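You operate a simulated robot arm through the tools that you are given. There is no shell and no other tool.

The job below is to be done with a simulated two-armed robot. You get a single attempt, and the scene is never put back.

TASK
Wind bobbin 75 on the grey machine and fit it in the case.
Fine: wind it full; power off while you fit it; close the slide plate, then switch on again.
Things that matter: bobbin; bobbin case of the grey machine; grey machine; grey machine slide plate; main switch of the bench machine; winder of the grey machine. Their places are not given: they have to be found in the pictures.

The check looks at the end state, three seconds after you hand in, the way a careful person would. Anything else that was tipped, shoved, dropped, spilled or broken makes it a failure.

THE ROBOT
Two 7-joint arms with fingered hands on one trunk that stands fixed in place. Base frame: the origin is at the foot of the trunk, x ahead of it, y to its left, z up; the work surface is at about z = 0.78. Readings come in m, rad, newtons and seconds.
The left shoulder is at [0.03, 0.119, 1.219], the right one opposite. With the tool pointing down near the work surface each hand reaches from about 0.18 to 0.68 m from the base axis, measured 20 degrees to its own side. Payload 3.8 kg a hand.
The TCP of each hand is the grasp point between the finger pads, 0.025 m short of the fingertips. In the tool frame z runs along the fingers and y along their closing line. The gripper opens to 0.088 m; its body begins 0.029 m behind the TCP. The gripper is a hand of 4 fingers: y runs from the thumb to the fingers, the wrist lies at [-0.013, -0.106, -0.174] in the tool frame.
Orientation is that of the tool frame in the base frame, as a unit quaternion [w, x, y, z]. With the fingers straight down and the wrist toward the robot, the tool's x, y and z point along [0, 1, 0], [1, 0, 0] and [0, 0, -1] of the base frame.

THE INTERFACE
- The arms move only by the tool play_rows. It takes "left_targets", "right_targets" or both (then of equal length, played together; a hand with none holds still); each is a list of rows, each a list of 6 numbers: the turn, a rotation vector about the base's x, y, z in units of 5 degrees (1.0 is 5 degrees), then the shift along the base's x, y, z in units of 30 mm (1.0 is 30 mm). In form: [[wx, wy, wz, x, y, z], ...]. A call has 1 to 20 rows; each row shifts and turns the commanded pose from where the row before left it. A call with a number of a shift or a turn outside -1 to 1 is refused whole. A row lasts 0.2 s, in which the tool goes at most 0.05 m and 0.15 rad; a call with a longer step from one row to the next is refused whole. A pose out of reach is approached as far as the arm can. The call stops where the force on the tool passes 40 N (or 10 N more than at its start, if that is more) or the arm is blocked; 0.2 s more then pass. In this call time passes only in rows, and 0.2 s behind the last. The reply holds the time, the measured pose of the TCP, the force on the tool along the base axes, the opening and the grip force, in the units named above and with some noise, with the torque about the TCP (base axes, N m) and any sound that the robot's microphone picked up.
- Cameras (640 x 400 px; columns grow to the right, rows downward): "scene" is now at [0.0521, -0.0106, 1.7596]; the picture's right is [-0.13, -0.99, 0.00], its down [-0.81, 0.11, -0.57] and it looks along [0.57, -0.08, -0.82] (base axes); focal length 333 px, centre (320, 200). "left" rides on the left gripper at [-0.064, -0.083, -0.098] in its tool frame; the picture's right is [-0.62, -0.37, 0.69], its down [0.71, -0.63, 0.30] and it looks along [0.32, 0.68, 0.65] (tool axes); focal length 265 px, centre (320, 200). "right" rides on the right gripper at [0.064, -0.083, -0.098] in its tool frame; the picture's right is [-0.62, 0.37, -0.69], its down [-0.71, -0.63, 0.30] and it looks along [-0.32, 0.68, 0.65] (tool axes); focal length 265 px, centre (320, 200).
- get_image(camera): a new picture of that camera. No time passes.
- slide_trunk(by): moves the trunk up (or, below 0, down) by that many m; the arms and the scene camera ride with it, the base frame stays. It gives what a move gives, with no picture.
- finger_targets(index, middle, ring, thumb_bend, thumb_turn, hand): sets how far each is bent, from 0 (flat) to 1 (curled in); at 0.3 the hand is open as for a grip, at 0.7 the pads meet at the TCP. One left out holds its place. A second passes; each finger stops where it meets its share of the squeeze, and holds until it gets a number again. It is the only way to open and close the hand. It gives what a move gives, with no picture; readings hold the bend of each and the force on the fingers (four entries, about 0 where the hand has none), thumb and palm. thumb_turn goes from beside the hand (0) to across from the fingers (1), as for a grip.
- aim_head(pan, tilt): turns the head with the scene camera to pan (to the left, within 2.094 rad either way) and tilt (down, from -0.506 to 1.204), counted from straight ahead of the robot. It gives what a move gives.
- pixel_to_xyz(camera, pixels): for up to 12 pixels [column, row] of the newest picture of that camera ("zoom" is the newest enlarged one), the place [x, y, z] in the base frame of the surface seen there, good to about 0.002 m. No time passes.
- enlarge(camera, box): a new picture of the part [left, top, right, bottom] of that camera's present view, enlarged. No time passes.
- close_job(): hands the job in; it is judged then, once.

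Leave the grippers open and the arms clear of the work at the hand-in unless told otherwise.

The tools are called as a command line: name --argument value ..., lists and objects as JSON in quotes. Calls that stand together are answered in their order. play_rows: Moves the arms, as the interface text tells. Its arguments: {"type":"object","properties":{"left_targets":{"type":"array","items":{"type":"array","items":{"type":"number"}}},"right_targets":{"type":"array","items":{"type":"array","items":{"type":"number"}}}},"required":[]} The other tools are called the same way: slide_trunk (by) moves the trunk up or down; finger_targets (index, middle, ring, thumb_bend, thumb_turn, hand) moves the fingers one by one; aim_head (pan, tilt) turns the head that bears the scene camera; get_image (camera) takes a picture; pixel_to_xyz (camera, pixels) gives the place of the surface under pixels of a picture; enlarge (camera, box) takes an enlarged picture of a part of a camera's view; close_job () hands the job in.

At the start:

```text
time: 0.0
left_ee_pos: [0.4772, 0.2249, 1.4067]
left_tcp_rot: [0.0, 0.707, 0.707, 0.0]
left_wrist_force: [-0.5, 0.1, -0.3]
left_ft_torque: [-0.01, -0.02, 0.0]
left_gripper_width: 0.0875
left_grasp_force: 0.1
left_shape: jaw
left_bend: [0.3, 0.3, 0.3, 0.3, 0.98]
left_finger forces: [0.0, 0.0, 0.1, 0.1, 0.0, 0.1]
right_ee_pos: [0.4402, -0.2512, 1.4179]
right_tcp_rot: [0.0, 0.707, 0.707, -0.001]
right_wrist_force: [0.0, -0.1, 0.0]
right_ft_torque: [-0.02, 0.01, -0.03]
right_gripper_width: 0.0879
right_grasp_force: 0.0
right_shape: jaw
right_bend: [0.3, 0.3, 0.3, 0.3, 0.98]
right_finger forces: [0.1, 0.0, 0.0, 0.1, 0.0, 0.0]
trunk travel left (down, up): [-0.375, 0.215]
head pan, tilt (commanded): [-0.133, 0.963]
```

scene: 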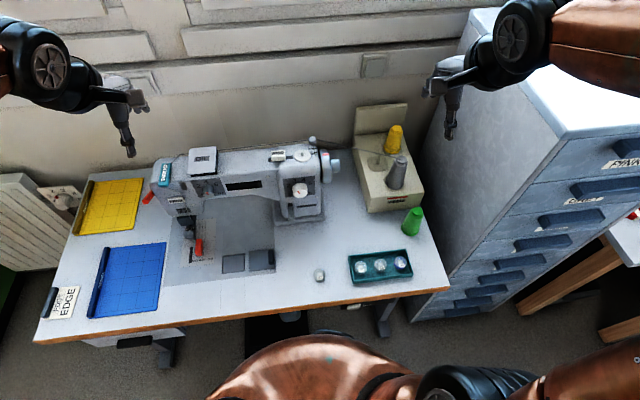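
right: 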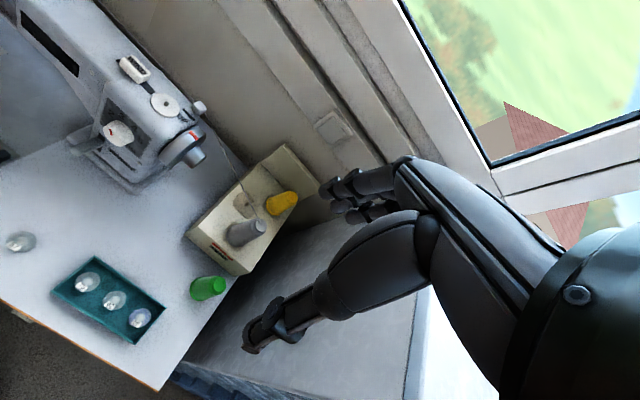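
left: 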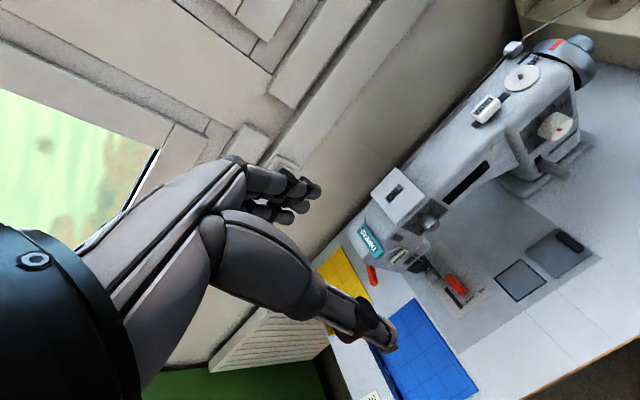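

I see a grey sewing machine on a bench, a teal tray with three bobbins near (380,265), one loose bobbin near (320,275), and a thread stand with cones at (390,170). I'll take enlarged views to identify the parts.

enlarge --camera "scene" --box '[300, 230, 430, 310]'

enlarge --camera "scene" --box '[240, 130, 360, 220]'

enlarge --camera "scene" --box '[140, 140, 290, 290]'

enlarge --camera "scene" --box '[30, 260, 300, 400]'

```text
4.92 times, centred on (365, 270) of scene
```

zoom: 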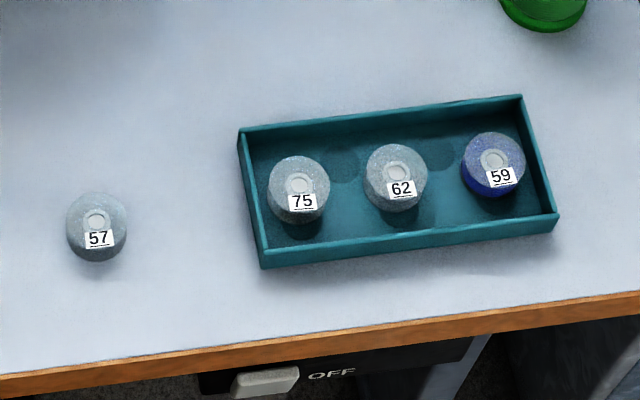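

```text
4.44 times, centred on (300, 175) of scene
```

zoom: 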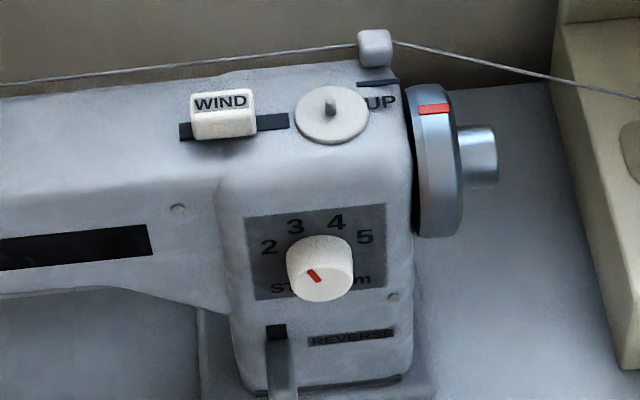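

```text
2.67 times, centred on (215, 215) of scene
```

zoom: 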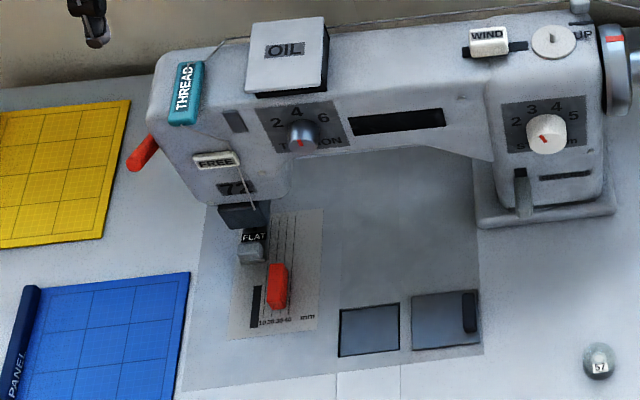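

```text
2.37 times, centred on (165, 330) of scene
```

zoom: 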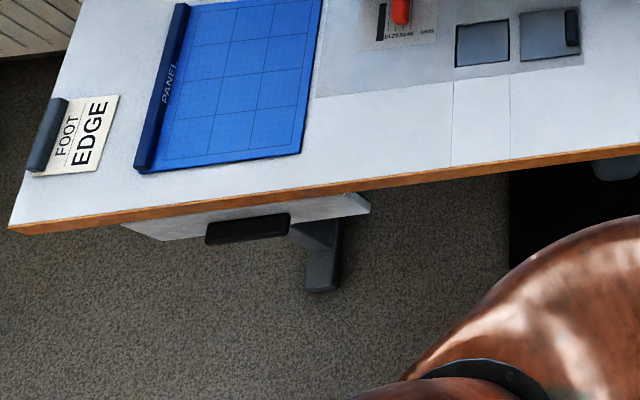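

I found bobbin 75 in the tray, left slot at zoom (298,190). There's a switch with "OFF" under the front edge of the bench. Next I look closer at the switch, the slide plate and the winder.

enlarge --camera "scene" --box '[320, 280, 420, 345]'

enlarge --camera "scene" --box '[205, 235, 295, 290]'

enlarge --camera "right" --box '[60, 40, 220, 140]'

enlarge --camera "left" --box '[440, 20, 620, 150]'

enlarge --camera "scene" --box '[330, 90, 450, 240]'

enlarge --camera "left" --box '[340, 160, 480, 320]'

```text
6.15 times, centred on (370, 312) of scene
```

zoom: 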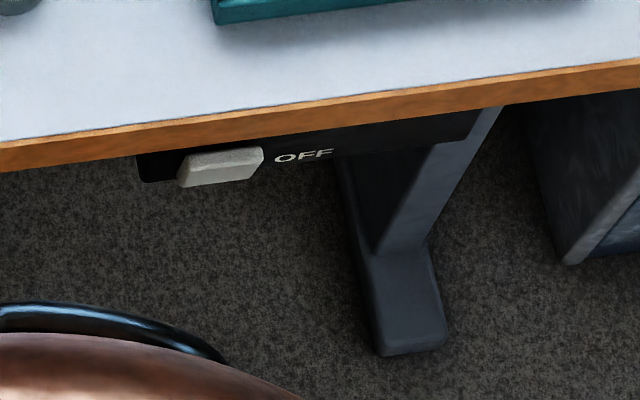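

```text
7.11 times, centred on (250, 262) of scene
```

zoom: 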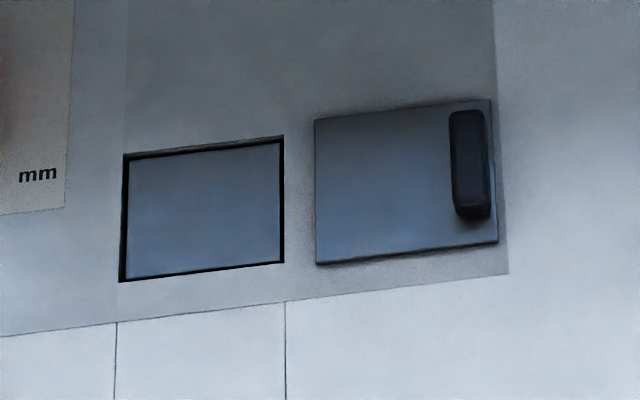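

```text
4.00 times, centred on (140, 90) of right
```

zoom: 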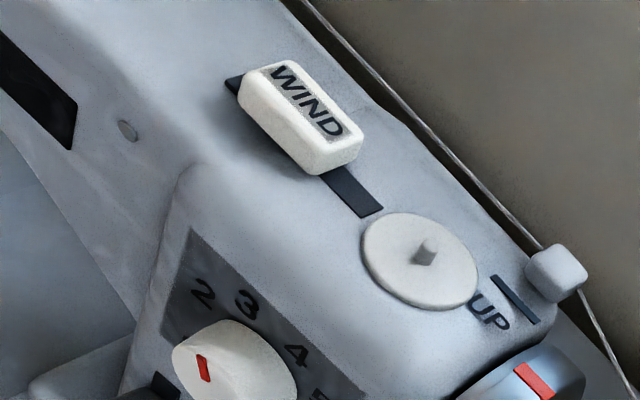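

```text
3.08 times, centred on (530, 85) of left
```

zoom: 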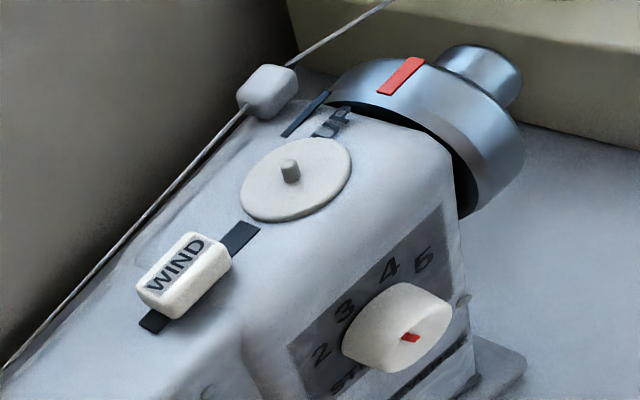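

```text
2.67 times, centred on (390, 165) of scene
```

zoom: 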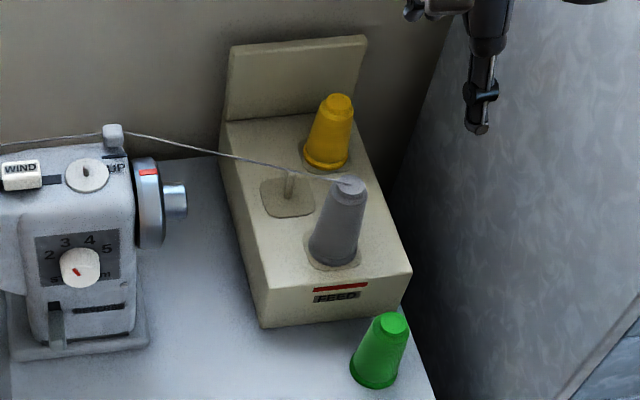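

```text
2.50 times, centred on (410, 240) of left
```

zoom: 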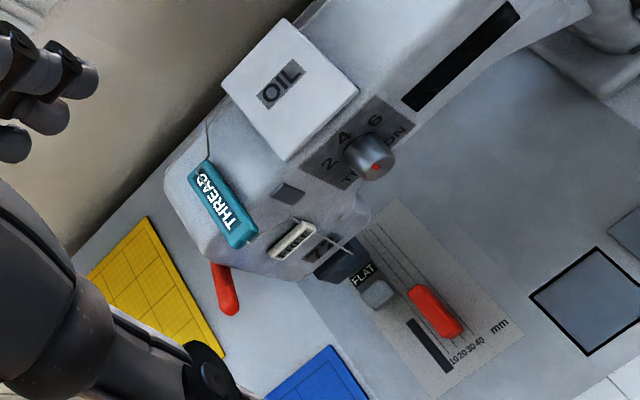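

Now I measure positions: slide plate region, switch, winder, bobbins. I'll first re-enlarge the plate area and measure.

enlarge --camera "scene" --box '[205, 235, 295, 290]'

pixel_to_xyz --camera "zoom" --pixels '[[200, 210], [140, 165], [270, 150], [130, 275], [278, 258], [380, 190], [325, 130], [485, 110], [490, 235], [322, 255], [470, 125], [470, 200]]'

pixel_to_xyz --camera "scene" --pixels '[[361, 268], [380, 265], [401, 262], [320, 275], [352, 257], [406, 250], [413, 275], [355, 283], [277, 157], [302, 154], [301, 152], [313, 140]]'

pixel_to_xyz --camera "scene" --pixels '[[354, 307], [350, 308], [360, 305], [347, 306], [370, 305], [395, 300], [340, 297], [210, 265], [299, 190], [325, 165], [336, 163], [396, 172]]'

```text
7.11 times, centred on (250, 262) of scene
```

zoom: 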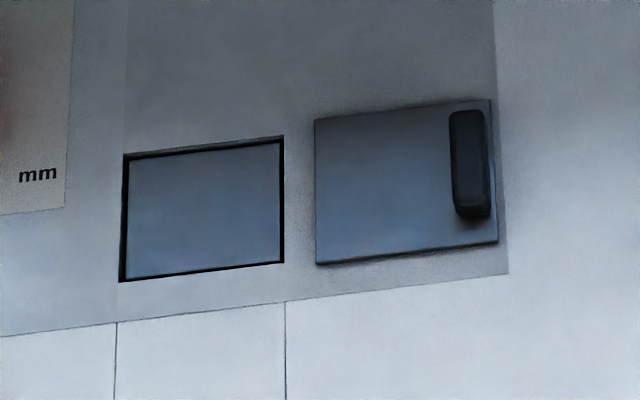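

```text
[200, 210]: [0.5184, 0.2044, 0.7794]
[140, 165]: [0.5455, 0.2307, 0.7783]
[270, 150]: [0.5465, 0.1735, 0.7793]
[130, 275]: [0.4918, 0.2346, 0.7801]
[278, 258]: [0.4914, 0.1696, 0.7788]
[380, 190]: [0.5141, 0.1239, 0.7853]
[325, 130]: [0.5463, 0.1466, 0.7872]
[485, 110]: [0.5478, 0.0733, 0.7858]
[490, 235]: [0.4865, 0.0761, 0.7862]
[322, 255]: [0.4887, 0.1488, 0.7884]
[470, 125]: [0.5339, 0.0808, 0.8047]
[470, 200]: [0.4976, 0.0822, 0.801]
```

```text
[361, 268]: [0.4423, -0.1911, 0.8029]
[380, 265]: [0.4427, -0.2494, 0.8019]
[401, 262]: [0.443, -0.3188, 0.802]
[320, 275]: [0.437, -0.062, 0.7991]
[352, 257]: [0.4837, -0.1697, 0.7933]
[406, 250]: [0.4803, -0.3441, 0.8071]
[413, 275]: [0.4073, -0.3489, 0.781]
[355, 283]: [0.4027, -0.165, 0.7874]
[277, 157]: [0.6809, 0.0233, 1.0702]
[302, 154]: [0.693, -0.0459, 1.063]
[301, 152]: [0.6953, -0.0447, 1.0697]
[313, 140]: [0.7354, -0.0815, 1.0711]
```

```text
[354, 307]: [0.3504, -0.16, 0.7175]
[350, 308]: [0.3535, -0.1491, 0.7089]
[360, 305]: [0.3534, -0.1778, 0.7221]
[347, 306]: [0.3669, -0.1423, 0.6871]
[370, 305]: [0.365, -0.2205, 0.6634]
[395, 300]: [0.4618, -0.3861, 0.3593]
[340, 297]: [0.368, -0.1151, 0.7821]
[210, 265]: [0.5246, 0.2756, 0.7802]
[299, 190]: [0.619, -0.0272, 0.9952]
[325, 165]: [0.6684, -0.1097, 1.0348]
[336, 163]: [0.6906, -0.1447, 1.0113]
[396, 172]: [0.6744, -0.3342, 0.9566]
```

The slab with the black handle (y 0.07–0.15) sits raised at right of a black-edged rectangle at the bed. I need closer looks. I'll tilt the head down to see the switch and the floor under the bench.

aim_head --pan -0.133 --tilt 1.2

get_image --camera "scene"

```text
time: 0.8
left_ee_pos: [0.478, 0.2249, 1.4066]
left_tcp_rot: [0.0, 0.708, 0.707, 0.0]
left_wrist_force: [-0.2, -0.7, -0.2]
left_ft_torque: [-0.02, 0.04, -0.01]
left_gripper_width: 0.0874
left_grasp_force: 0.0
left_shape: jaw
left_bend: [0.3, 0.3, 0.3, 0.3, 0.98]
left_finger forces: [0.0, 0.1, 0.0, 0.0, 0.0, 0.0]
right_ee_pos: [0.4407, -0.2518, 1.4187]
right_tcp_rot: [0.001, 0.707, 0.707, 0.0]
right_wrist_force: [0.7, -0.4, -0.2]
right_ft_torque: [0.0, -0.01, 0.0]
right_gripper_width: 0.0877
right_grasp_force: 0.1
right_shape: jaw
right_bend: [0.3, 0.3, 0.3, 0.3, 0.98]
right_finger forces: [0.0, 0.0, 0.0, 0.0, 0.1, 0.0]
trunk travel left (down, up): [-0.375, 0.215]
head pan, tilt (commanded): [-0.133, 1.201]
```

```text
taken
```

scene: 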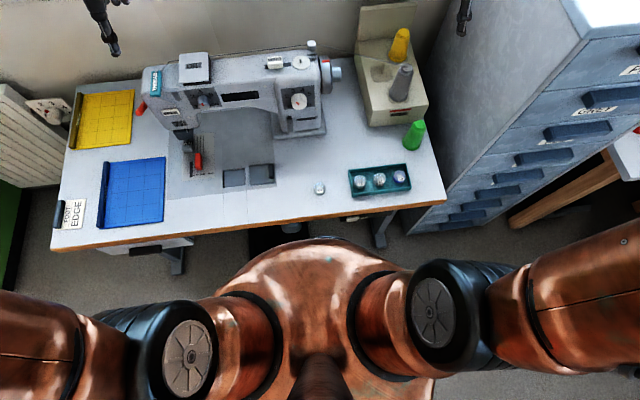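

enlarge --camera "scene" --box '[230, 205, 330, 265]'

enlarge --camera "scene" --box '[320, 195, 410, 250]'

enlarge --camera "scene" --box '[215, 155, 285, 195]'

```text
6.40 times, centred on (280, 235) of scene
```

zoom: 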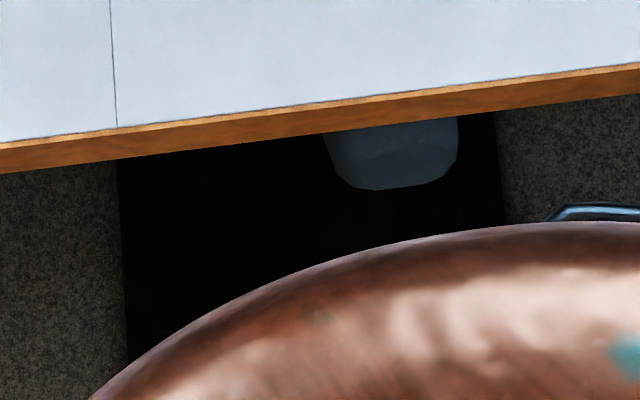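

```text
7.11 times, centred on (365, 222) of scene
```

zoom: 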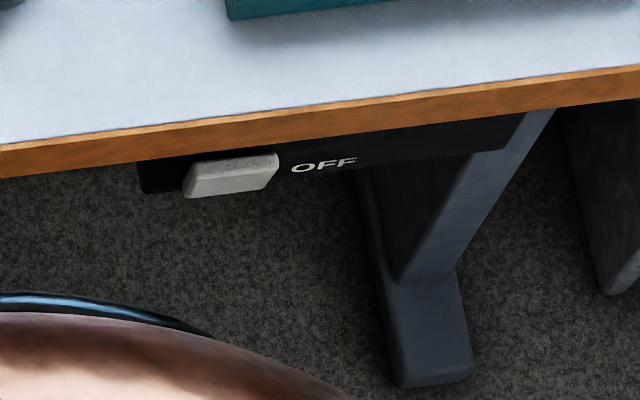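

```text
9.14 times, centred on (250, 175) of scene
```

zoom: 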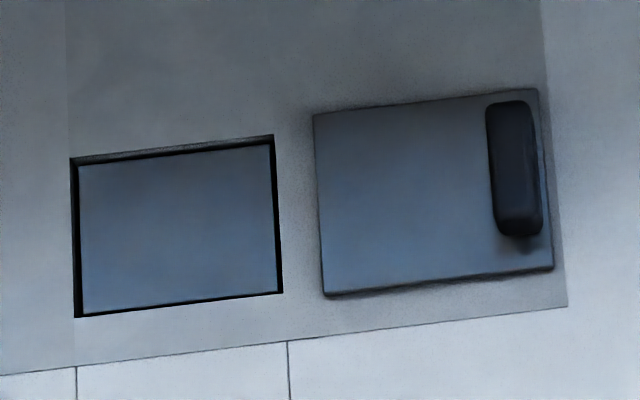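

The pedal sits under the bench at (300,230) and the switch has a light knob with "OFF" to its right. Next I lower the left hand to look at the slide plate area with the left camera.

play_rows --left_targets '[[0, 0, 0, -0.25, -0.25, -1], [0, 0, 0, -0.25, -0.25, -1], [0, 0, 0, -0.25, -0.25, -1], [0, 0, 0, -0.25, -0.25, -1], [0, 0, 0, -0.25, -0.25, -1], [0, 0, 0, -0.25, -0.25, -1], [0, 0, 0, -0.25, -0.25, -1], [0, 0, 0, -0.25, -0.25, -1], [0, 0, 0, -0.25, -0.25, -1], [0, 0, 0, -0.25, -0.25, -1], [0, 0, 0, -0.25, -0.25, -1], [0, 0, 0, -0.25, -0.25, -1], [0, 0, 0, -0.25, -0.25, -1], [0, 0, 0, -0.25, -0.25, -1], [0, 0, 0, -0.25, -0.25, -1]]'

get_image --camera "left"

```text
time: 4.0
left_ee_pos: [0.3789, 0.1045, 0.9908]
left_tcp_rot: [0.0, 0.707, 0.707, 0.001]
left_wrist_force: [-0.4, -0.2, 0.3]
left_ft_torque: [0.03, -0.01, -0.01]
left_gripper_width: 0.0877
left_grasp_force: 0.1
left_shape: jaw
left_bend: [0.3, 0.3, 0.3, 0.3, 0.98]
left_finger forces: [0.0, 0.1, 0.1, 0.1, 0.0, 0.0]
left hand out of reach, approached as far as the arm can: row 14, 15
right_ee_pos: [0.4417, -0.2524, 1.4169]
right_tcp_rot: [0.0, 0.707, 0.707, 0.0]
right_wrist_force: [-0.5, -0.1, 0.0]
right_ft_torque: [0.01, -0.01, 0.01]
right_gripper_width: 0.0879
right_grasp_force: 0.1
right_shape: jaw
right_bend: [0.3, 0.3, 0.3, 0.3, 0.98]
right_finger forces: [0.0, 0.1, 0.0, 0.0, 0.1, 0.1]
trunk travel left (down, up): [-0.375, 0.215]
head pan, tilt (commanded): [-0.133, 1.201]
```

```text
taken
```

left: 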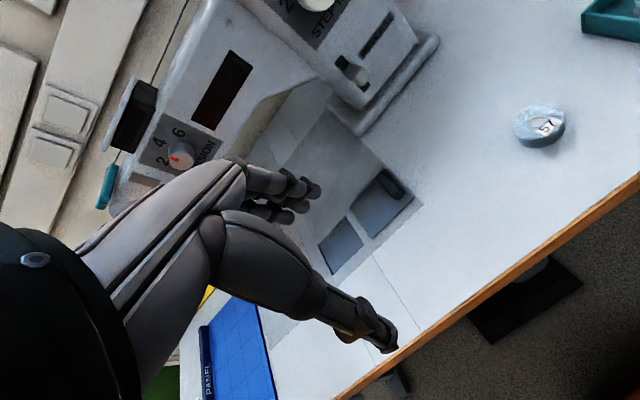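

The reach limit was met (wrist close to shoulder). I enlarge the plate region in the left view at about (365,220).

enlarge --camera "left" --box '[300, 150, 440, 290]'

pixel_to_xyz --camera "left" --pixels '[[341, 245], [352, 236], [335, 255], [381, 203], [395, 188], [540, 125], [375, 210]]'

```text
2.86 times, centred on (370, 220) of left
```

zoom: 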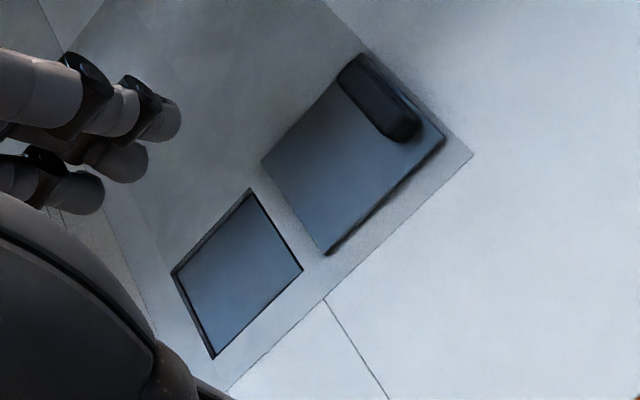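

```text
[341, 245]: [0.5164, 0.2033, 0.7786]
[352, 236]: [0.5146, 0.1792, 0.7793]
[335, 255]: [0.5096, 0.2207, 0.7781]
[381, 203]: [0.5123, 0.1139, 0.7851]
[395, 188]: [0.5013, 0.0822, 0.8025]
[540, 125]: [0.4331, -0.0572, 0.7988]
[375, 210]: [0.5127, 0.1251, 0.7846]
```

The rectangle and the slab need a closer, clear look. First I measure the machine head's location to keep clear (needle bar, red lever, throat).

get_image --camera "scene"

pixel_to_xyz --camera "scene" --pixels '[[198, 163], [188, 147], [172, 112], [180, 127], [157, 80], [141, 108], [206, 100], [195, 70], [240, 97], [265, 62], [277, 62], [298, 103]]'

enlarge --camera "scene" --box '[130, 45, 350, 195]'

```text
taken
```

scene: 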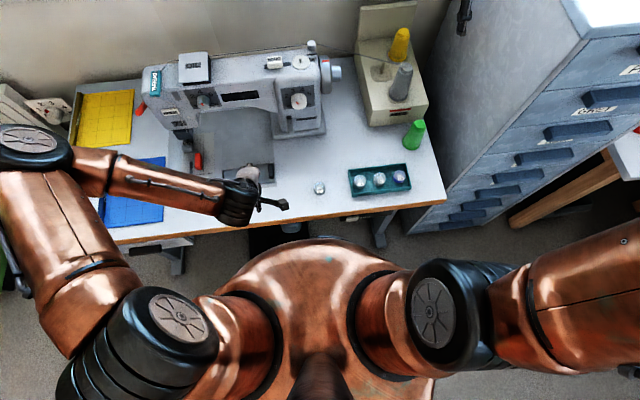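

```text
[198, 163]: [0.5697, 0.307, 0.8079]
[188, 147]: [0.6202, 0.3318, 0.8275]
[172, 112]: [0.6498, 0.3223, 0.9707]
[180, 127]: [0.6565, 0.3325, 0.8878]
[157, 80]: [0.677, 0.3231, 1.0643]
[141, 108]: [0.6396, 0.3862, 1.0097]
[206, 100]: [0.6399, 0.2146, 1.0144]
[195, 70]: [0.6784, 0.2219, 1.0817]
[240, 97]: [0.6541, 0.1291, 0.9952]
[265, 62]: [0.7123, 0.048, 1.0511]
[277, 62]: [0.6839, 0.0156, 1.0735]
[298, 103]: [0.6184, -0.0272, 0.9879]
```

```text
2.67 times, centred on (240, 120) of scene
```

zoom: 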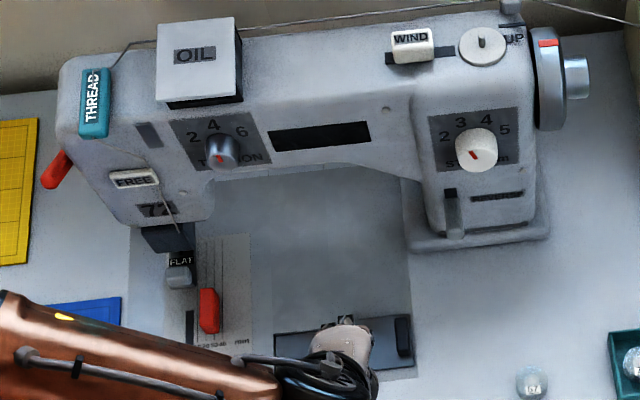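

The red guide is at (0.57,0.31,0.81), machine arm front at x≈0.64. I move the left hand forward-left so the hole lies clear of the fingers in the left view.

play_rows --left_targets '[[0, 0, 0, 0.8, 0.8, -0.3], [0, 0, 0, 0.8, 0.8, -0.3], [0, 0, 0, 0.8, 0.8, -0.3], [0, 0, 0, 0.8, 0.8, -0.3], [0, 0, 0, 0.8, 0.8, -0.3]]'

get_image --camera "left"

```text
time: 5.2
left_ee_pos: [0.4978, 0.2269, 0.9445]
left_tcp_rot: [0.0, 0.709, 0.706, 0.0]
left_wrist_force: [-0.8, 0.2, -0.4]
left_ft_torque: [0.0, 0.02, 0.0]
left_gripper_width: 0.0875
left_grasp_force: 0.1
left_shape: jaw
left_bend: [0.3, 0.3, 0.3, 0.3, 0.98]
left_finger forces: [0.0, 0.0, 0.1, 0.0, 0.0, 0.1]
right_ee_pos: [0.4392, -0.2503, 1.4162]
right_tcp_rot: [-0.001, 0.707, 0.707, 0.0]
right_wrist_force: [0.1, -0.5, -0.2]
right_ft_torque: [0.01, -0.01, 0.01]
right_gripper_width: 0.0878
right_grasp_force: 0.0
right_shape: jaw
right_bend: [0.3, 0.3, 0.3, 0.3, 0.98]
right_finger forces: [0.0, 0.1, 0.1, 0.0, 0.0, 0.1]
trunk travel left (down, up): [-0.375, 0.215]
head pan, tilt (commanded): [-0.133, 1.201]
```

```text
taken
```

left: 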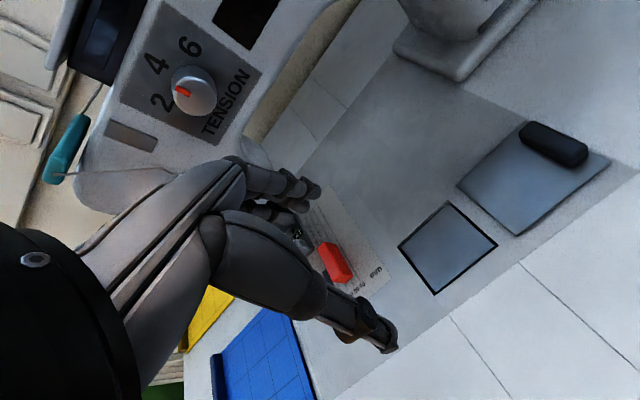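

enlarge --camera "left" --box '[380, 105, 620, 300]'

pixel_to_xyz --camera "zoom" --pixels '[[175, 375], [190, 280], [180, 350], [250, 360], [140, 370], [180, 410], [183, 420], [400, 160], [240, 250], [50, 250], [330, 390], [120, 300]]'

```text
2.05 times, centred on (500, 202) of left
```

zoom: 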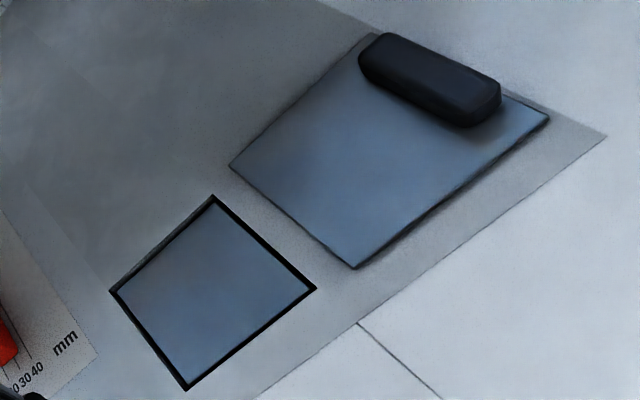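

```text
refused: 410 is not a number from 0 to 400
```

The left rectangle looks like a flush surface at z≈0.7785 inside a black gap; the slab with the grip is separate and raised. Now I look at the winder with the right camera: moving the right hand forward above the machine's right end (well above it).

play_rows --right_targets '[[0, 0, 0, 0.75, 0.55, -0.7], [0, 0, 0, 0.75, 0.55, -0.7], [0, 0, 0, 0.75, 0.55, -0.7], [0, 0, 0, 0.75, 0.55, -0.7], [0, 0, 0, 0.75, 0.55, -0.7], [0, 0, 0, 0.75, 0.55, -0.7], [0, 0, 0, 0.75, 0.55, -0.7], [0, 0, 0, 0.75, 0.55, -0.7]]'

get_image --camera "right"

```text
time: 7.0
left_ee_pos: [0.4983, 0.2263, 0.945]
left_tcp_rot: [-0.001, 0.708, 0.706, -0.001]
left_wrist_force: [0.5, -0.7, 0.4]
left_ft_torque: [-0.01, 0.0, 0.02]
left_gripper_width: 0.088
left_grasp_force: 0.1
left_shape: jaw
left_bend: [0.3, 0.3, 0.3, 0.3, 0.98]
left_finger forces: [0.0, 0.0, 0.0, 0.0, 0.0, 0.0]
right_ee_pos: [0.6223, -0.1184, 1.2505]
right_tcp_rot: [-0.001, 0.707, 0.707, -0.001]
right_wrist_force: [0.8, 0.0, 0.8]
right_ft_torque: [0.0, 0.0, 0.01]
right_gripper_width: 0.0875
right_grasp_force: 0.1
right_shape: jaw
right_bend: [0.3, 0.3, 0.3, 0.3, 0.98]
right_finger forces: [0.1, 0.0, 0.0, 0.0, 0.0, 0.0]
trunk travel left (down, up): [-0.375, 0.215]
head pan, tilt (commanded): [-0.133, 1.201]
```

```text
taken
```

right: 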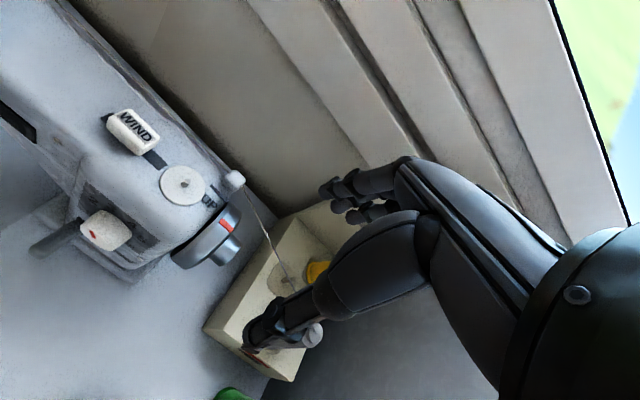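

enlarge --camera "right" --box '[90, 95, 260, 225]'

pixel_to_xyz --camera "zoom" --pixels '[[350, 338], [350, 325], [330, 360], [300, 300], [290, 340], [425, 340], [355, 285], [155, 115], [60, 80], [90, 150], [230, 170], [250, 240]]'

```text
3.08 times, centred on (175, 160) of right
```

zoom: 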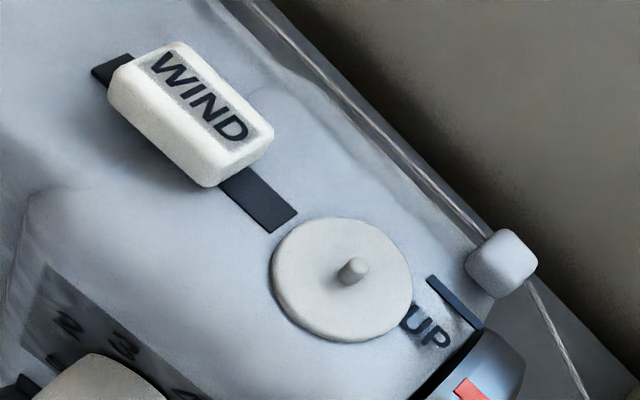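

```text
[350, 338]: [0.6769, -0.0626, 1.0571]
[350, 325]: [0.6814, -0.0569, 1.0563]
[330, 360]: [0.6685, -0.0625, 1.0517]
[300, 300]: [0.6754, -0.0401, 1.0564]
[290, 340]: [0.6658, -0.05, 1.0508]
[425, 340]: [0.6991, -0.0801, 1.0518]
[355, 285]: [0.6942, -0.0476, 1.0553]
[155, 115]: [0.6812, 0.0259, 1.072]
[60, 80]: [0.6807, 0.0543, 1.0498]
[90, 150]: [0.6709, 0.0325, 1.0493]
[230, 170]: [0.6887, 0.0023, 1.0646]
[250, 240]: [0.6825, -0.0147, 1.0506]
```

The winder spindle is at about (0.697,-0.047,1.06), disc top 1.056; the WIND knob is at (0.683,0.015) at the left part of its slot. "UP" is a mark for the handwheel. Now I zoom hard into the main switch.

enlarge --camera "scene" --box '[335, 208, 375, 233]'

pixel_to_xyz --camera "zoom" --pixels '[[200, 200], [170, 260], [250, 190], [280, 240], [330, 230], [100, 260], [380, 220], [440, 210], [160, 150], [400, 110]]'

```text
16.00 times, centred on (355, 220) of scene
```

zoom: 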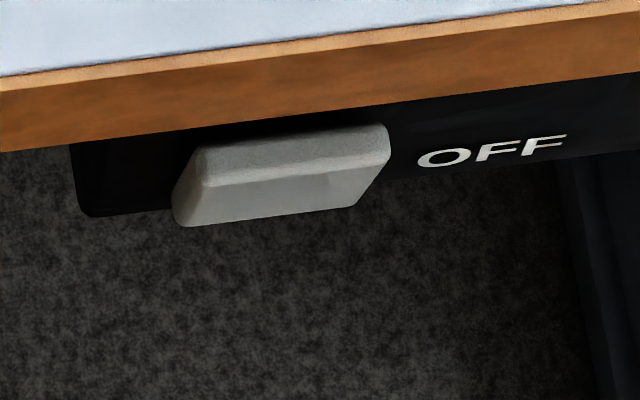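

```text
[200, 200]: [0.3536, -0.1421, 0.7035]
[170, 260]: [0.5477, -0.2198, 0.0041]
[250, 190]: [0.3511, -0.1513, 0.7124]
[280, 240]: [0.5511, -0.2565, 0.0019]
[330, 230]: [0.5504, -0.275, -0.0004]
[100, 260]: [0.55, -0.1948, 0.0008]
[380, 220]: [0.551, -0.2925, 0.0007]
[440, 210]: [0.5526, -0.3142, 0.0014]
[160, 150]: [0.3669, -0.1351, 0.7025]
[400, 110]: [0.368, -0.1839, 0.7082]
```

The knob is a light block protruding from a black box under the bench edge (x≈0.35, y −0.14…−0.18, z≈0.71); I can't tell its state from above. I move the right hand back and down in front of the bench so the right camera can see it from the front.

play_rows --right_targets '[[0, 0, 0, -0.9, -0.5, 0], [0, 0, 0, -0.9, -0.5, 0], [0, 0, 0, -0.9, -0.5, 0], [0, 0, 0, -0.9, -0.5, 0], [0, 0, 0, -0.9, -0.5, 0], [0, 0, 0, -0.9, -0.5, 0], [0, 0, 0, -0.9, -0.5, 0], [0, 0, 0, -0.9, -0.5, 0], [0, 0, 0, 0, 0, -1], [0, 0, 0, 0, 0, -1], [0, 0, 0, 0, 0, -1], [0, 0, 0, 0, 0, -1], [0, 0, 0, 0, 0, -1], [0, 0, 0, 0, 0, -1], [0, 0, 0, 0, 0, -1], [0, 0, 0, 0, 0, -1], [0, 0, 0, 0, 0, -1], [0, 0, 0, 0, 0, -1]]'

get_image --camera "right"

get_image --camera "scene"

```text
time: 10.8
left_ee_pos: [0.4977, 0.2247, 0.9451]
left_tcp_rot: [0.0, 0.708, 0.706, 0.0]
left_wrist_force: [-0.3, -0.4, -0.8]
left_ft_torque: [-0.02, 0.01, 0.01]
left_gripper_width: 0.0876
left_grasp_force: 0.1
left_shape: jaw
left_bend: [0.3, 0.3, 0.3, 0.3, 0.98]
left_finger forces: [0.1, 0.1, 0.0, 0.0, 0.1, 0.0]
right_ee_pos: [0.4046, -0.2397, 0.9517]
right_tcp_rot: [0.0, 0.707, 0.708, 0.0]
right_wrist_force: [-0.6, -0.4, 0.3]
right_ft_torque: [0.02, 0.01, -0.01]
right_gripper_width: 0.0875
right_grasp_force: 0.0
right_shape: jaw
right_bend: [0.3, 0.3, 0.3, 0.3, 0.98]
right_finger forces: [0.0, 0.1, 0.1, 0.0, 0.0, 0.1]
trunk travel left (down, up): [-0.375, 0.215]
head pan, tilt (commanded): [-0.133, 1.201]
```

```text
taken
```

right: 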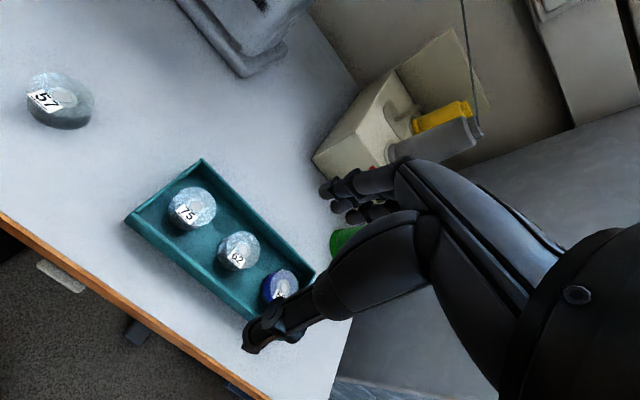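

```text
taken
```

scene: 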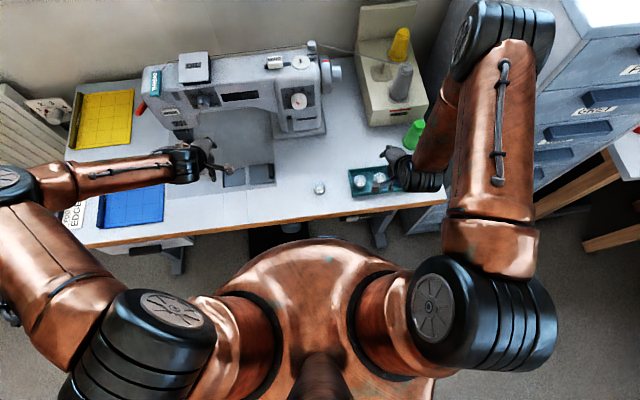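

The right view shows the tray with bobbin 75 at (190,210). I enlarge the bobbins and then continue to the front of the bench.

enlarge --camera "right" --box '[120, 150, 320, 320]'

pixel_to_xyz --camera "right" --pixels '[[194, 200], [192, 208], [180, 195], [205, 205], [241, 245], [280, 285], [185, 225], [200, 165], [130, 215], [225, 210], [160, 200], [210, 235]]'

play_rows --right_targets '[[0, 0, 0, -0.8, 0, -0.4], [0, 0, 0, -0.8, 0, -0.4], [0, 0, 0, -0.8, 0, -0.4], [0, 0, 0, -0.8, 0, -0.4], [0, 0, 0, -0.8, 0, -0.4], [0, 0, 0, -0.6, 0, -0.4]]'

get_image --camera "right"

```text
2.35 times, centred on (220, 235) of right
```

zoom: 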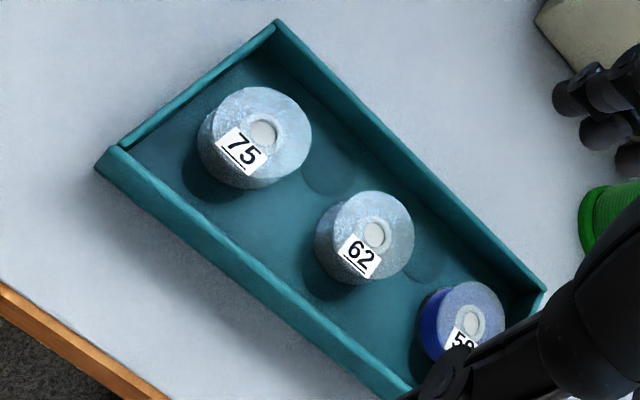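

```text
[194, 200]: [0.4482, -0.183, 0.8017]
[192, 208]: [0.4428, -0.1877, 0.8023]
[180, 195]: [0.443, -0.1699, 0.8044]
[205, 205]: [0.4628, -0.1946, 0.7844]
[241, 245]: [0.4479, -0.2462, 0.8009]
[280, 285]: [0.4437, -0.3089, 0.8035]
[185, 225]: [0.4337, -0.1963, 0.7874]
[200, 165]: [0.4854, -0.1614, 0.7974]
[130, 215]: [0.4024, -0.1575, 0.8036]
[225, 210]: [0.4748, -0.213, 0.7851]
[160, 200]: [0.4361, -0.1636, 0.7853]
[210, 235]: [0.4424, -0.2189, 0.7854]
```

```text
time: 12.2
left_ee_pos: [0.4973, 0.2262, 0.9452]
left_tcp_rot: [0.001, 0.707, 0.707, 0.0]
left_wrist_force: [0.1, -0.6, -0.1]
left_ft_torque: [-0.01, -0.02, -0.01]
left_gripper_width: 0.0876
left_grasp_force: 0.1
left_shape: jaw
left_bend: [0.3, 0.3, 0.3, 0.3, 0.98]
left_finger forces: [0.0, 0.0, 0.0, 0.0, 0.1, 0.0]
right_ee_pos: [0.2676, -0.2381, 0.8766]
right_tcp_rot: [0.0, 0.707, 0.707, 0.0]
right_wrist_force: [-0.1, -0.6, -0.7]
right_ft_torque: [0.0, 0.0, 0.01]
right_gripper_width: 0.0874
right_grasp_force: 0.1
right_shape: jaw
right_bend: [0.3, 0.3, 0.3, 0.3, 0.98]
right_finger forces: [0.1, 0.0, 0.1, 0.1, 0.0, 0.0]
trunk travel left (down, up): [-0.375, 0.215]
head pan, tilt (commanded): [-0.133, 1.201]
```

```text
taken
```

right: 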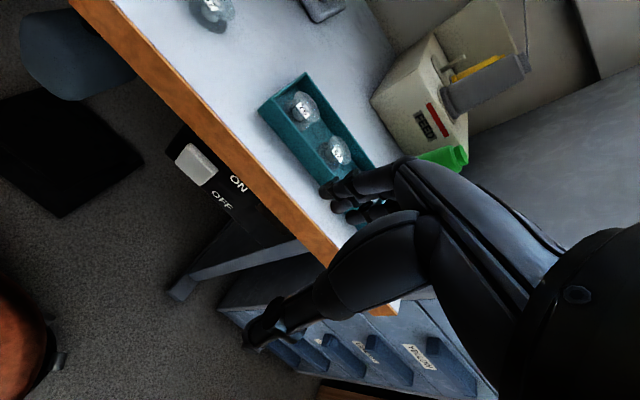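

Now both "ON" (upper) and "OFF" (lower) labels show next to the knob at (195,165). I enlarge it.

enlarge --camera "right" --box '[150, 120, 270, 220]'

pixel_to_xyz --camera "zoom" --pixels '[[200, 150], [160, 200], [250, 160], [230, 200], [300, 230], [330, 190], [370, 230], [310, 260], [290, 300], [350, 310], [130, 130], [240, 110]]'

```text
4.00 times, centred on (210, 170) of right
```

zoom: 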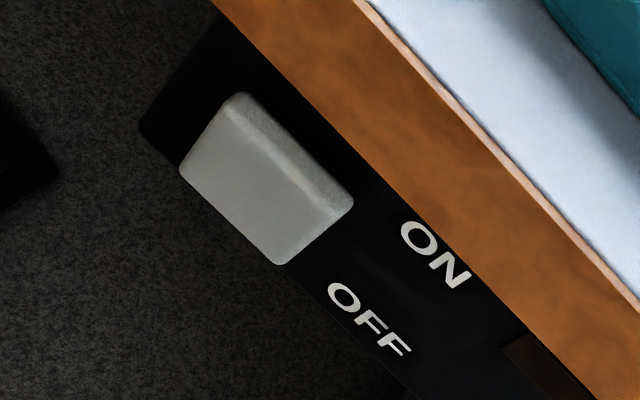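

```text
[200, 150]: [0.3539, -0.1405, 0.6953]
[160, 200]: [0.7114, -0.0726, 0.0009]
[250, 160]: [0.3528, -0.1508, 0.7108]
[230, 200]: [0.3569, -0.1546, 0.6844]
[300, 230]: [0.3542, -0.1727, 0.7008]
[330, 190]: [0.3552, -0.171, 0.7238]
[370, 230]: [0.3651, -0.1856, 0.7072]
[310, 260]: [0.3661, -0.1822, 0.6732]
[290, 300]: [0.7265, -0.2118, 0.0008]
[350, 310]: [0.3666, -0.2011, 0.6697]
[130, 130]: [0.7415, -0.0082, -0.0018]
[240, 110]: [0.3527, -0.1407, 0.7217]
```

The knob is between ON (upper) and OFF (lower). I sample points along its face to read its tilt/position.

pixel_to_xyz --camera "zoom" --pixels '[[210, 130], [240, 155], [270, 180], [300, 205], [205, 170], [235, 190], [260, 215], [280, 235], [195, 165], [275, 250], [225, 115], [310, 195]]'

pixel_to_xyz --camera "zoom" --pixels '[[240, 100], [270, 125], [300, 150], [335, 185], [435, 255], [370, 320], [440, 280], [400, 380], [400, 200], [430, 340], [250, 95], [345, 200]]'

```text
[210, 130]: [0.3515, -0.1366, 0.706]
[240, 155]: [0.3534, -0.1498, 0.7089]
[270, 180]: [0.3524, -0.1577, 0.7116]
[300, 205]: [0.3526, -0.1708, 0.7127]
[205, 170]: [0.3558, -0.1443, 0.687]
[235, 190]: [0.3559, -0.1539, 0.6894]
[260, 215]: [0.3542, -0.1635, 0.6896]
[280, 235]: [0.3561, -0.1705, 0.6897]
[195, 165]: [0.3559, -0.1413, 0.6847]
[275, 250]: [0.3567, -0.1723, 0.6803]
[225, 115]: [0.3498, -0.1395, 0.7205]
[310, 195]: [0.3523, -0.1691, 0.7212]
```

```text
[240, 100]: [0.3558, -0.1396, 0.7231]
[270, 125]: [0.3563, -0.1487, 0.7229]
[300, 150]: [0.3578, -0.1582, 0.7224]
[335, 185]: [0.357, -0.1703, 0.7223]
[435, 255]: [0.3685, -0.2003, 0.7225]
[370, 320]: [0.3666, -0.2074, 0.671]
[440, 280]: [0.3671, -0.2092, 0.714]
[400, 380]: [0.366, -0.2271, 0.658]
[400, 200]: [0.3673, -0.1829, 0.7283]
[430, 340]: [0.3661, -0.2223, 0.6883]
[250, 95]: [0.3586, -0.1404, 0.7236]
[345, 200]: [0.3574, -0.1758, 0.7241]
```

The rocker's bottom (OFF end) is pushed in (x 0.3565 at z 0.682 vs 0.351 at z 0.72), so the power is off now: pressing the top end will switch it on. Before that, I test the slide plate: move the left hand above its grip at (0.515,0.082).

play_rows --left_targets '[[0, 0, 0, 0.12, -0.96, -0.3], [0, 0, 0, 0.12, -0.96, -0.3], [0, 0, 0, 0.12, -0.96, -0.3], [0, 0, 0, 0.12, -0.96, -0.3], [0, 0, 0, 0.12, -0.96, -0.3]]'

get_image --camera "left"

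get_image --camera "scene"

```text
time: 13.4
left_ee_pos: [0.5163, 0.0815, 0.9011]
left_tcp_rot: [-0.001, 0.707, 0.707, 0.0]
left_wrist_force: [0.4, -0.6, 0.2]
left_ft_torque: [0.0, 0.03, 0.03]
left_gripper_width: 0.0877
left_grasp_force: 0.0
left_shape: jaw
left_bend: [0.3, 0.3, 0.3, 0.3, 0.98]
left_finger forces: [0.0, 0.1, 0.1, 0.0, 0.1, 0.0]
right_ee_pos: [0.2663, -0.2393, 0.878]
right_tcp_rot: [0.0, 0.707, 0.707, -0.001]
right_wrist_force: [0.1, -0.4, 0.7]
right_ft_torque: [-0.06, -0.03, 0.03]
right_gripper_width: 0.0878
right_grasp_force: 0.0
right_shape: jaw
right_bend: [0.3, 0.3, 0.3, 0.3, 0.98]
right_finger forces: [0.0, 0.0, 0.0, 0.0, 0.1, 0.1]
trunk travel left (down, up): [-0.375, 0.215]
head pan, tilt (commanded): [-0.133, 1.201]
```

```text
taken
```

left: 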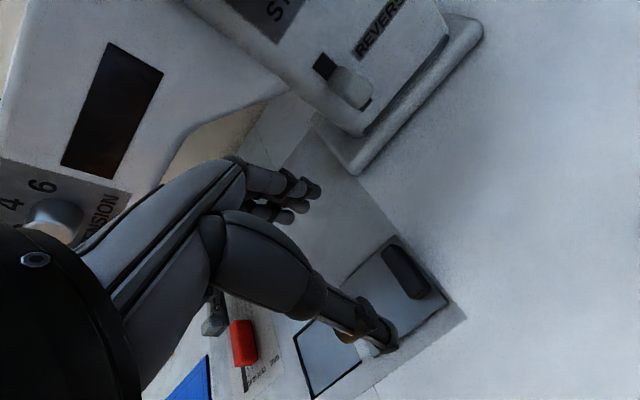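

```text
taken
```

scene: 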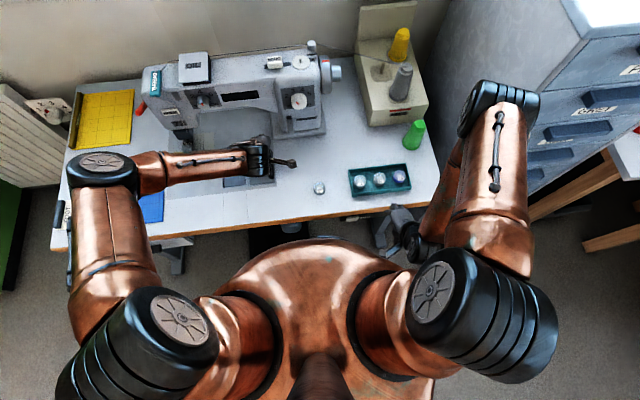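

pixel_to_xyz --camera "scene" --pixels '[[293, 163], [280, 160], [262, 150], [255, 165], [258, 140], [230, 155]]'

enlarge --camera "scene" --box '[200, 110, 320, 200]'

pixel_to_xyz --camera "left" --pixels '[[385, 342], [345, 335], [318, 190], [305, 207], [290, 218], [270, 210], [408, 275], [415, 250], [400, 300], [330, 360], [370, 280]]'

```text
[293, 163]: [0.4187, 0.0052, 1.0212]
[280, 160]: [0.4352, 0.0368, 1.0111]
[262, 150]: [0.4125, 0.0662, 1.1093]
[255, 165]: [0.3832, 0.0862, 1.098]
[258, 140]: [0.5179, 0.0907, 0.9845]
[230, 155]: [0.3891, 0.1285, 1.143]
```

```text
4.44 times, centred on (260, 155) of scene
```

zoom: 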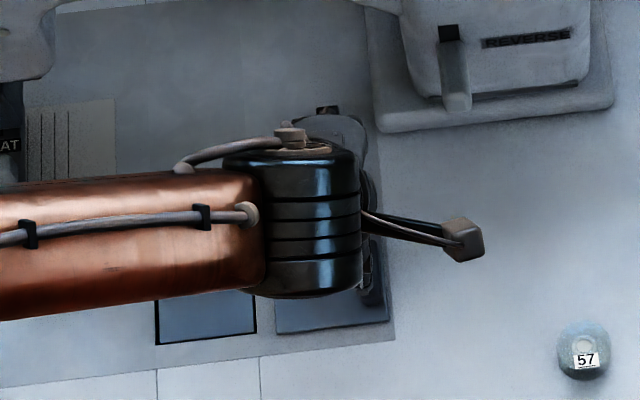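

```text
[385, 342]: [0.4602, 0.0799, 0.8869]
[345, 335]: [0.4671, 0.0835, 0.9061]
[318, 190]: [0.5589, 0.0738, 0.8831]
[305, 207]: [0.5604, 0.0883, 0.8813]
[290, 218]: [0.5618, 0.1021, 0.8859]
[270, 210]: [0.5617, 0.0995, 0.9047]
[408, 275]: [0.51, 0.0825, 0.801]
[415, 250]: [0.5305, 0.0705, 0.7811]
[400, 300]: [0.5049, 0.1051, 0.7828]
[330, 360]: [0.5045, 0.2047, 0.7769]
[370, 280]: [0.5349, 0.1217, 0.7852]
```

The stub pointing right is just the wrist camera; the three fingertips are at y≈0.074, 0.088, 0.102 and the thumb tip at (0.460,0.080). I enlarge the left view to check the fingers over the grip.

enlarge --camera "left" --box '[230, 150, 470, 380]'

pixel_to_xyz --camera "left" --pixels '[[310, 180], [300, 182], [312, 196], [296, 196], [302, 212], [308, 202], [284, 222], [278, 205], [390, 330], [375, 350], [360, 330], [390, 345]]'

```text
1.74 times, centred on (350, 265) of left
```

zoom: 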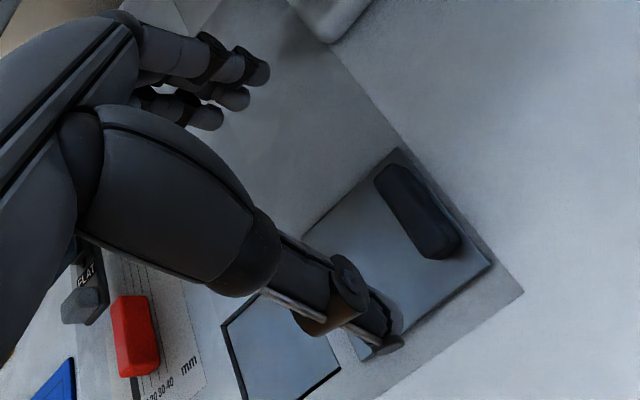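

```text
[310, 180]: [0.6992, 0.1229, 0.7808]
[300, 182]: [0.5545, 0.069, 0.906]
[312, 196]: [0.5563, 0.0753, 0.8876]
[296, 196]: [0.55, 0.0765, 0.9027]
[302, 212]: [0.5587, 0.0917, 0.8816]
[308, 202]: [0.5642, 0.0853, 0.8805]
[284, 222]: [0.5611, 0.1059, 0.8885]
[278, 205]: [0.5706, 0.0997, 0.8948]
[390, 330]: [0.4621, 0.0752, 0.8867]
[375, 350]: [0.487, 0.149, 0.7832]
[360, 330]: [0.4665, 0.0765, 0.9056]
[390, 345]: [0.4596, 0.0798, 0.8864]
```

The index and middle fingers straddle the TCP line; the fingers sit ~0.044 ahead of the TCP. I'll place the fingers left of the grip, low, and push gently to the right (−y) to see whether the plate slides that way.

play_rows --left_targets '[[0, 0, 0, -0.75, 0.58, 0], [0, 0, 0, -0.75, 0.58, 0], [0, 0, 0, 0, 0, -1], [0, 0, 0, 0, 0, -1], [0, 0, 0, 0, 0, -0.9]]'

get_image --camera "left"

```text
time: 14.6
left_ee_pos: [0.4906, 0.13, 0.8816]
left_tcp_rot: [-0.001, 0.707, 0.707, 0.0]
left_wrist_force: [0.1, -0.9, 0.0]
left_ft_torque: [-0.01, 0.02, -0.01]
left_gripper_width: 0.0879
left_grasp_force: 0.0
left_shape: jaw
left_bend: [0.3, 0.3, 0.3, 0.3, 0.98]
left_finger forces: [0.0, 0.0, 0.1, 0.1, 0.0, 0.0]
left hand out of reach, approached as far as the arm can: row 3, 4, 5
right_ee_pos: [0.2668, -0.2383, 0.8779]
right_tcp_rot: [0.0, 0.707, 0.707, -0.001]
right_wrist_force: [-0.3, 0.5, 1.3]
right_ft_torque: [0.01, -0.03, -0.02]
right_gripper_width: 0.0876
right_grasp_force: 0.1
right_shape: jaw
right_bend: [0.3, 0.3, 0.3, 0.3, 0.98]
right_finger forces: [0.0, 0.1, 0.0, 0.0, 0.1, 0.0]
trunk travel left (down, up): [-0.375, 0.215]
head pan, tilt (commanded): [-0.133, 1.201]
```

```text
taken
```

left: 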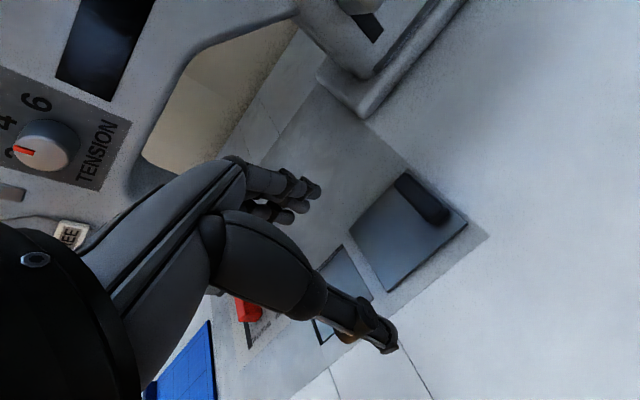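

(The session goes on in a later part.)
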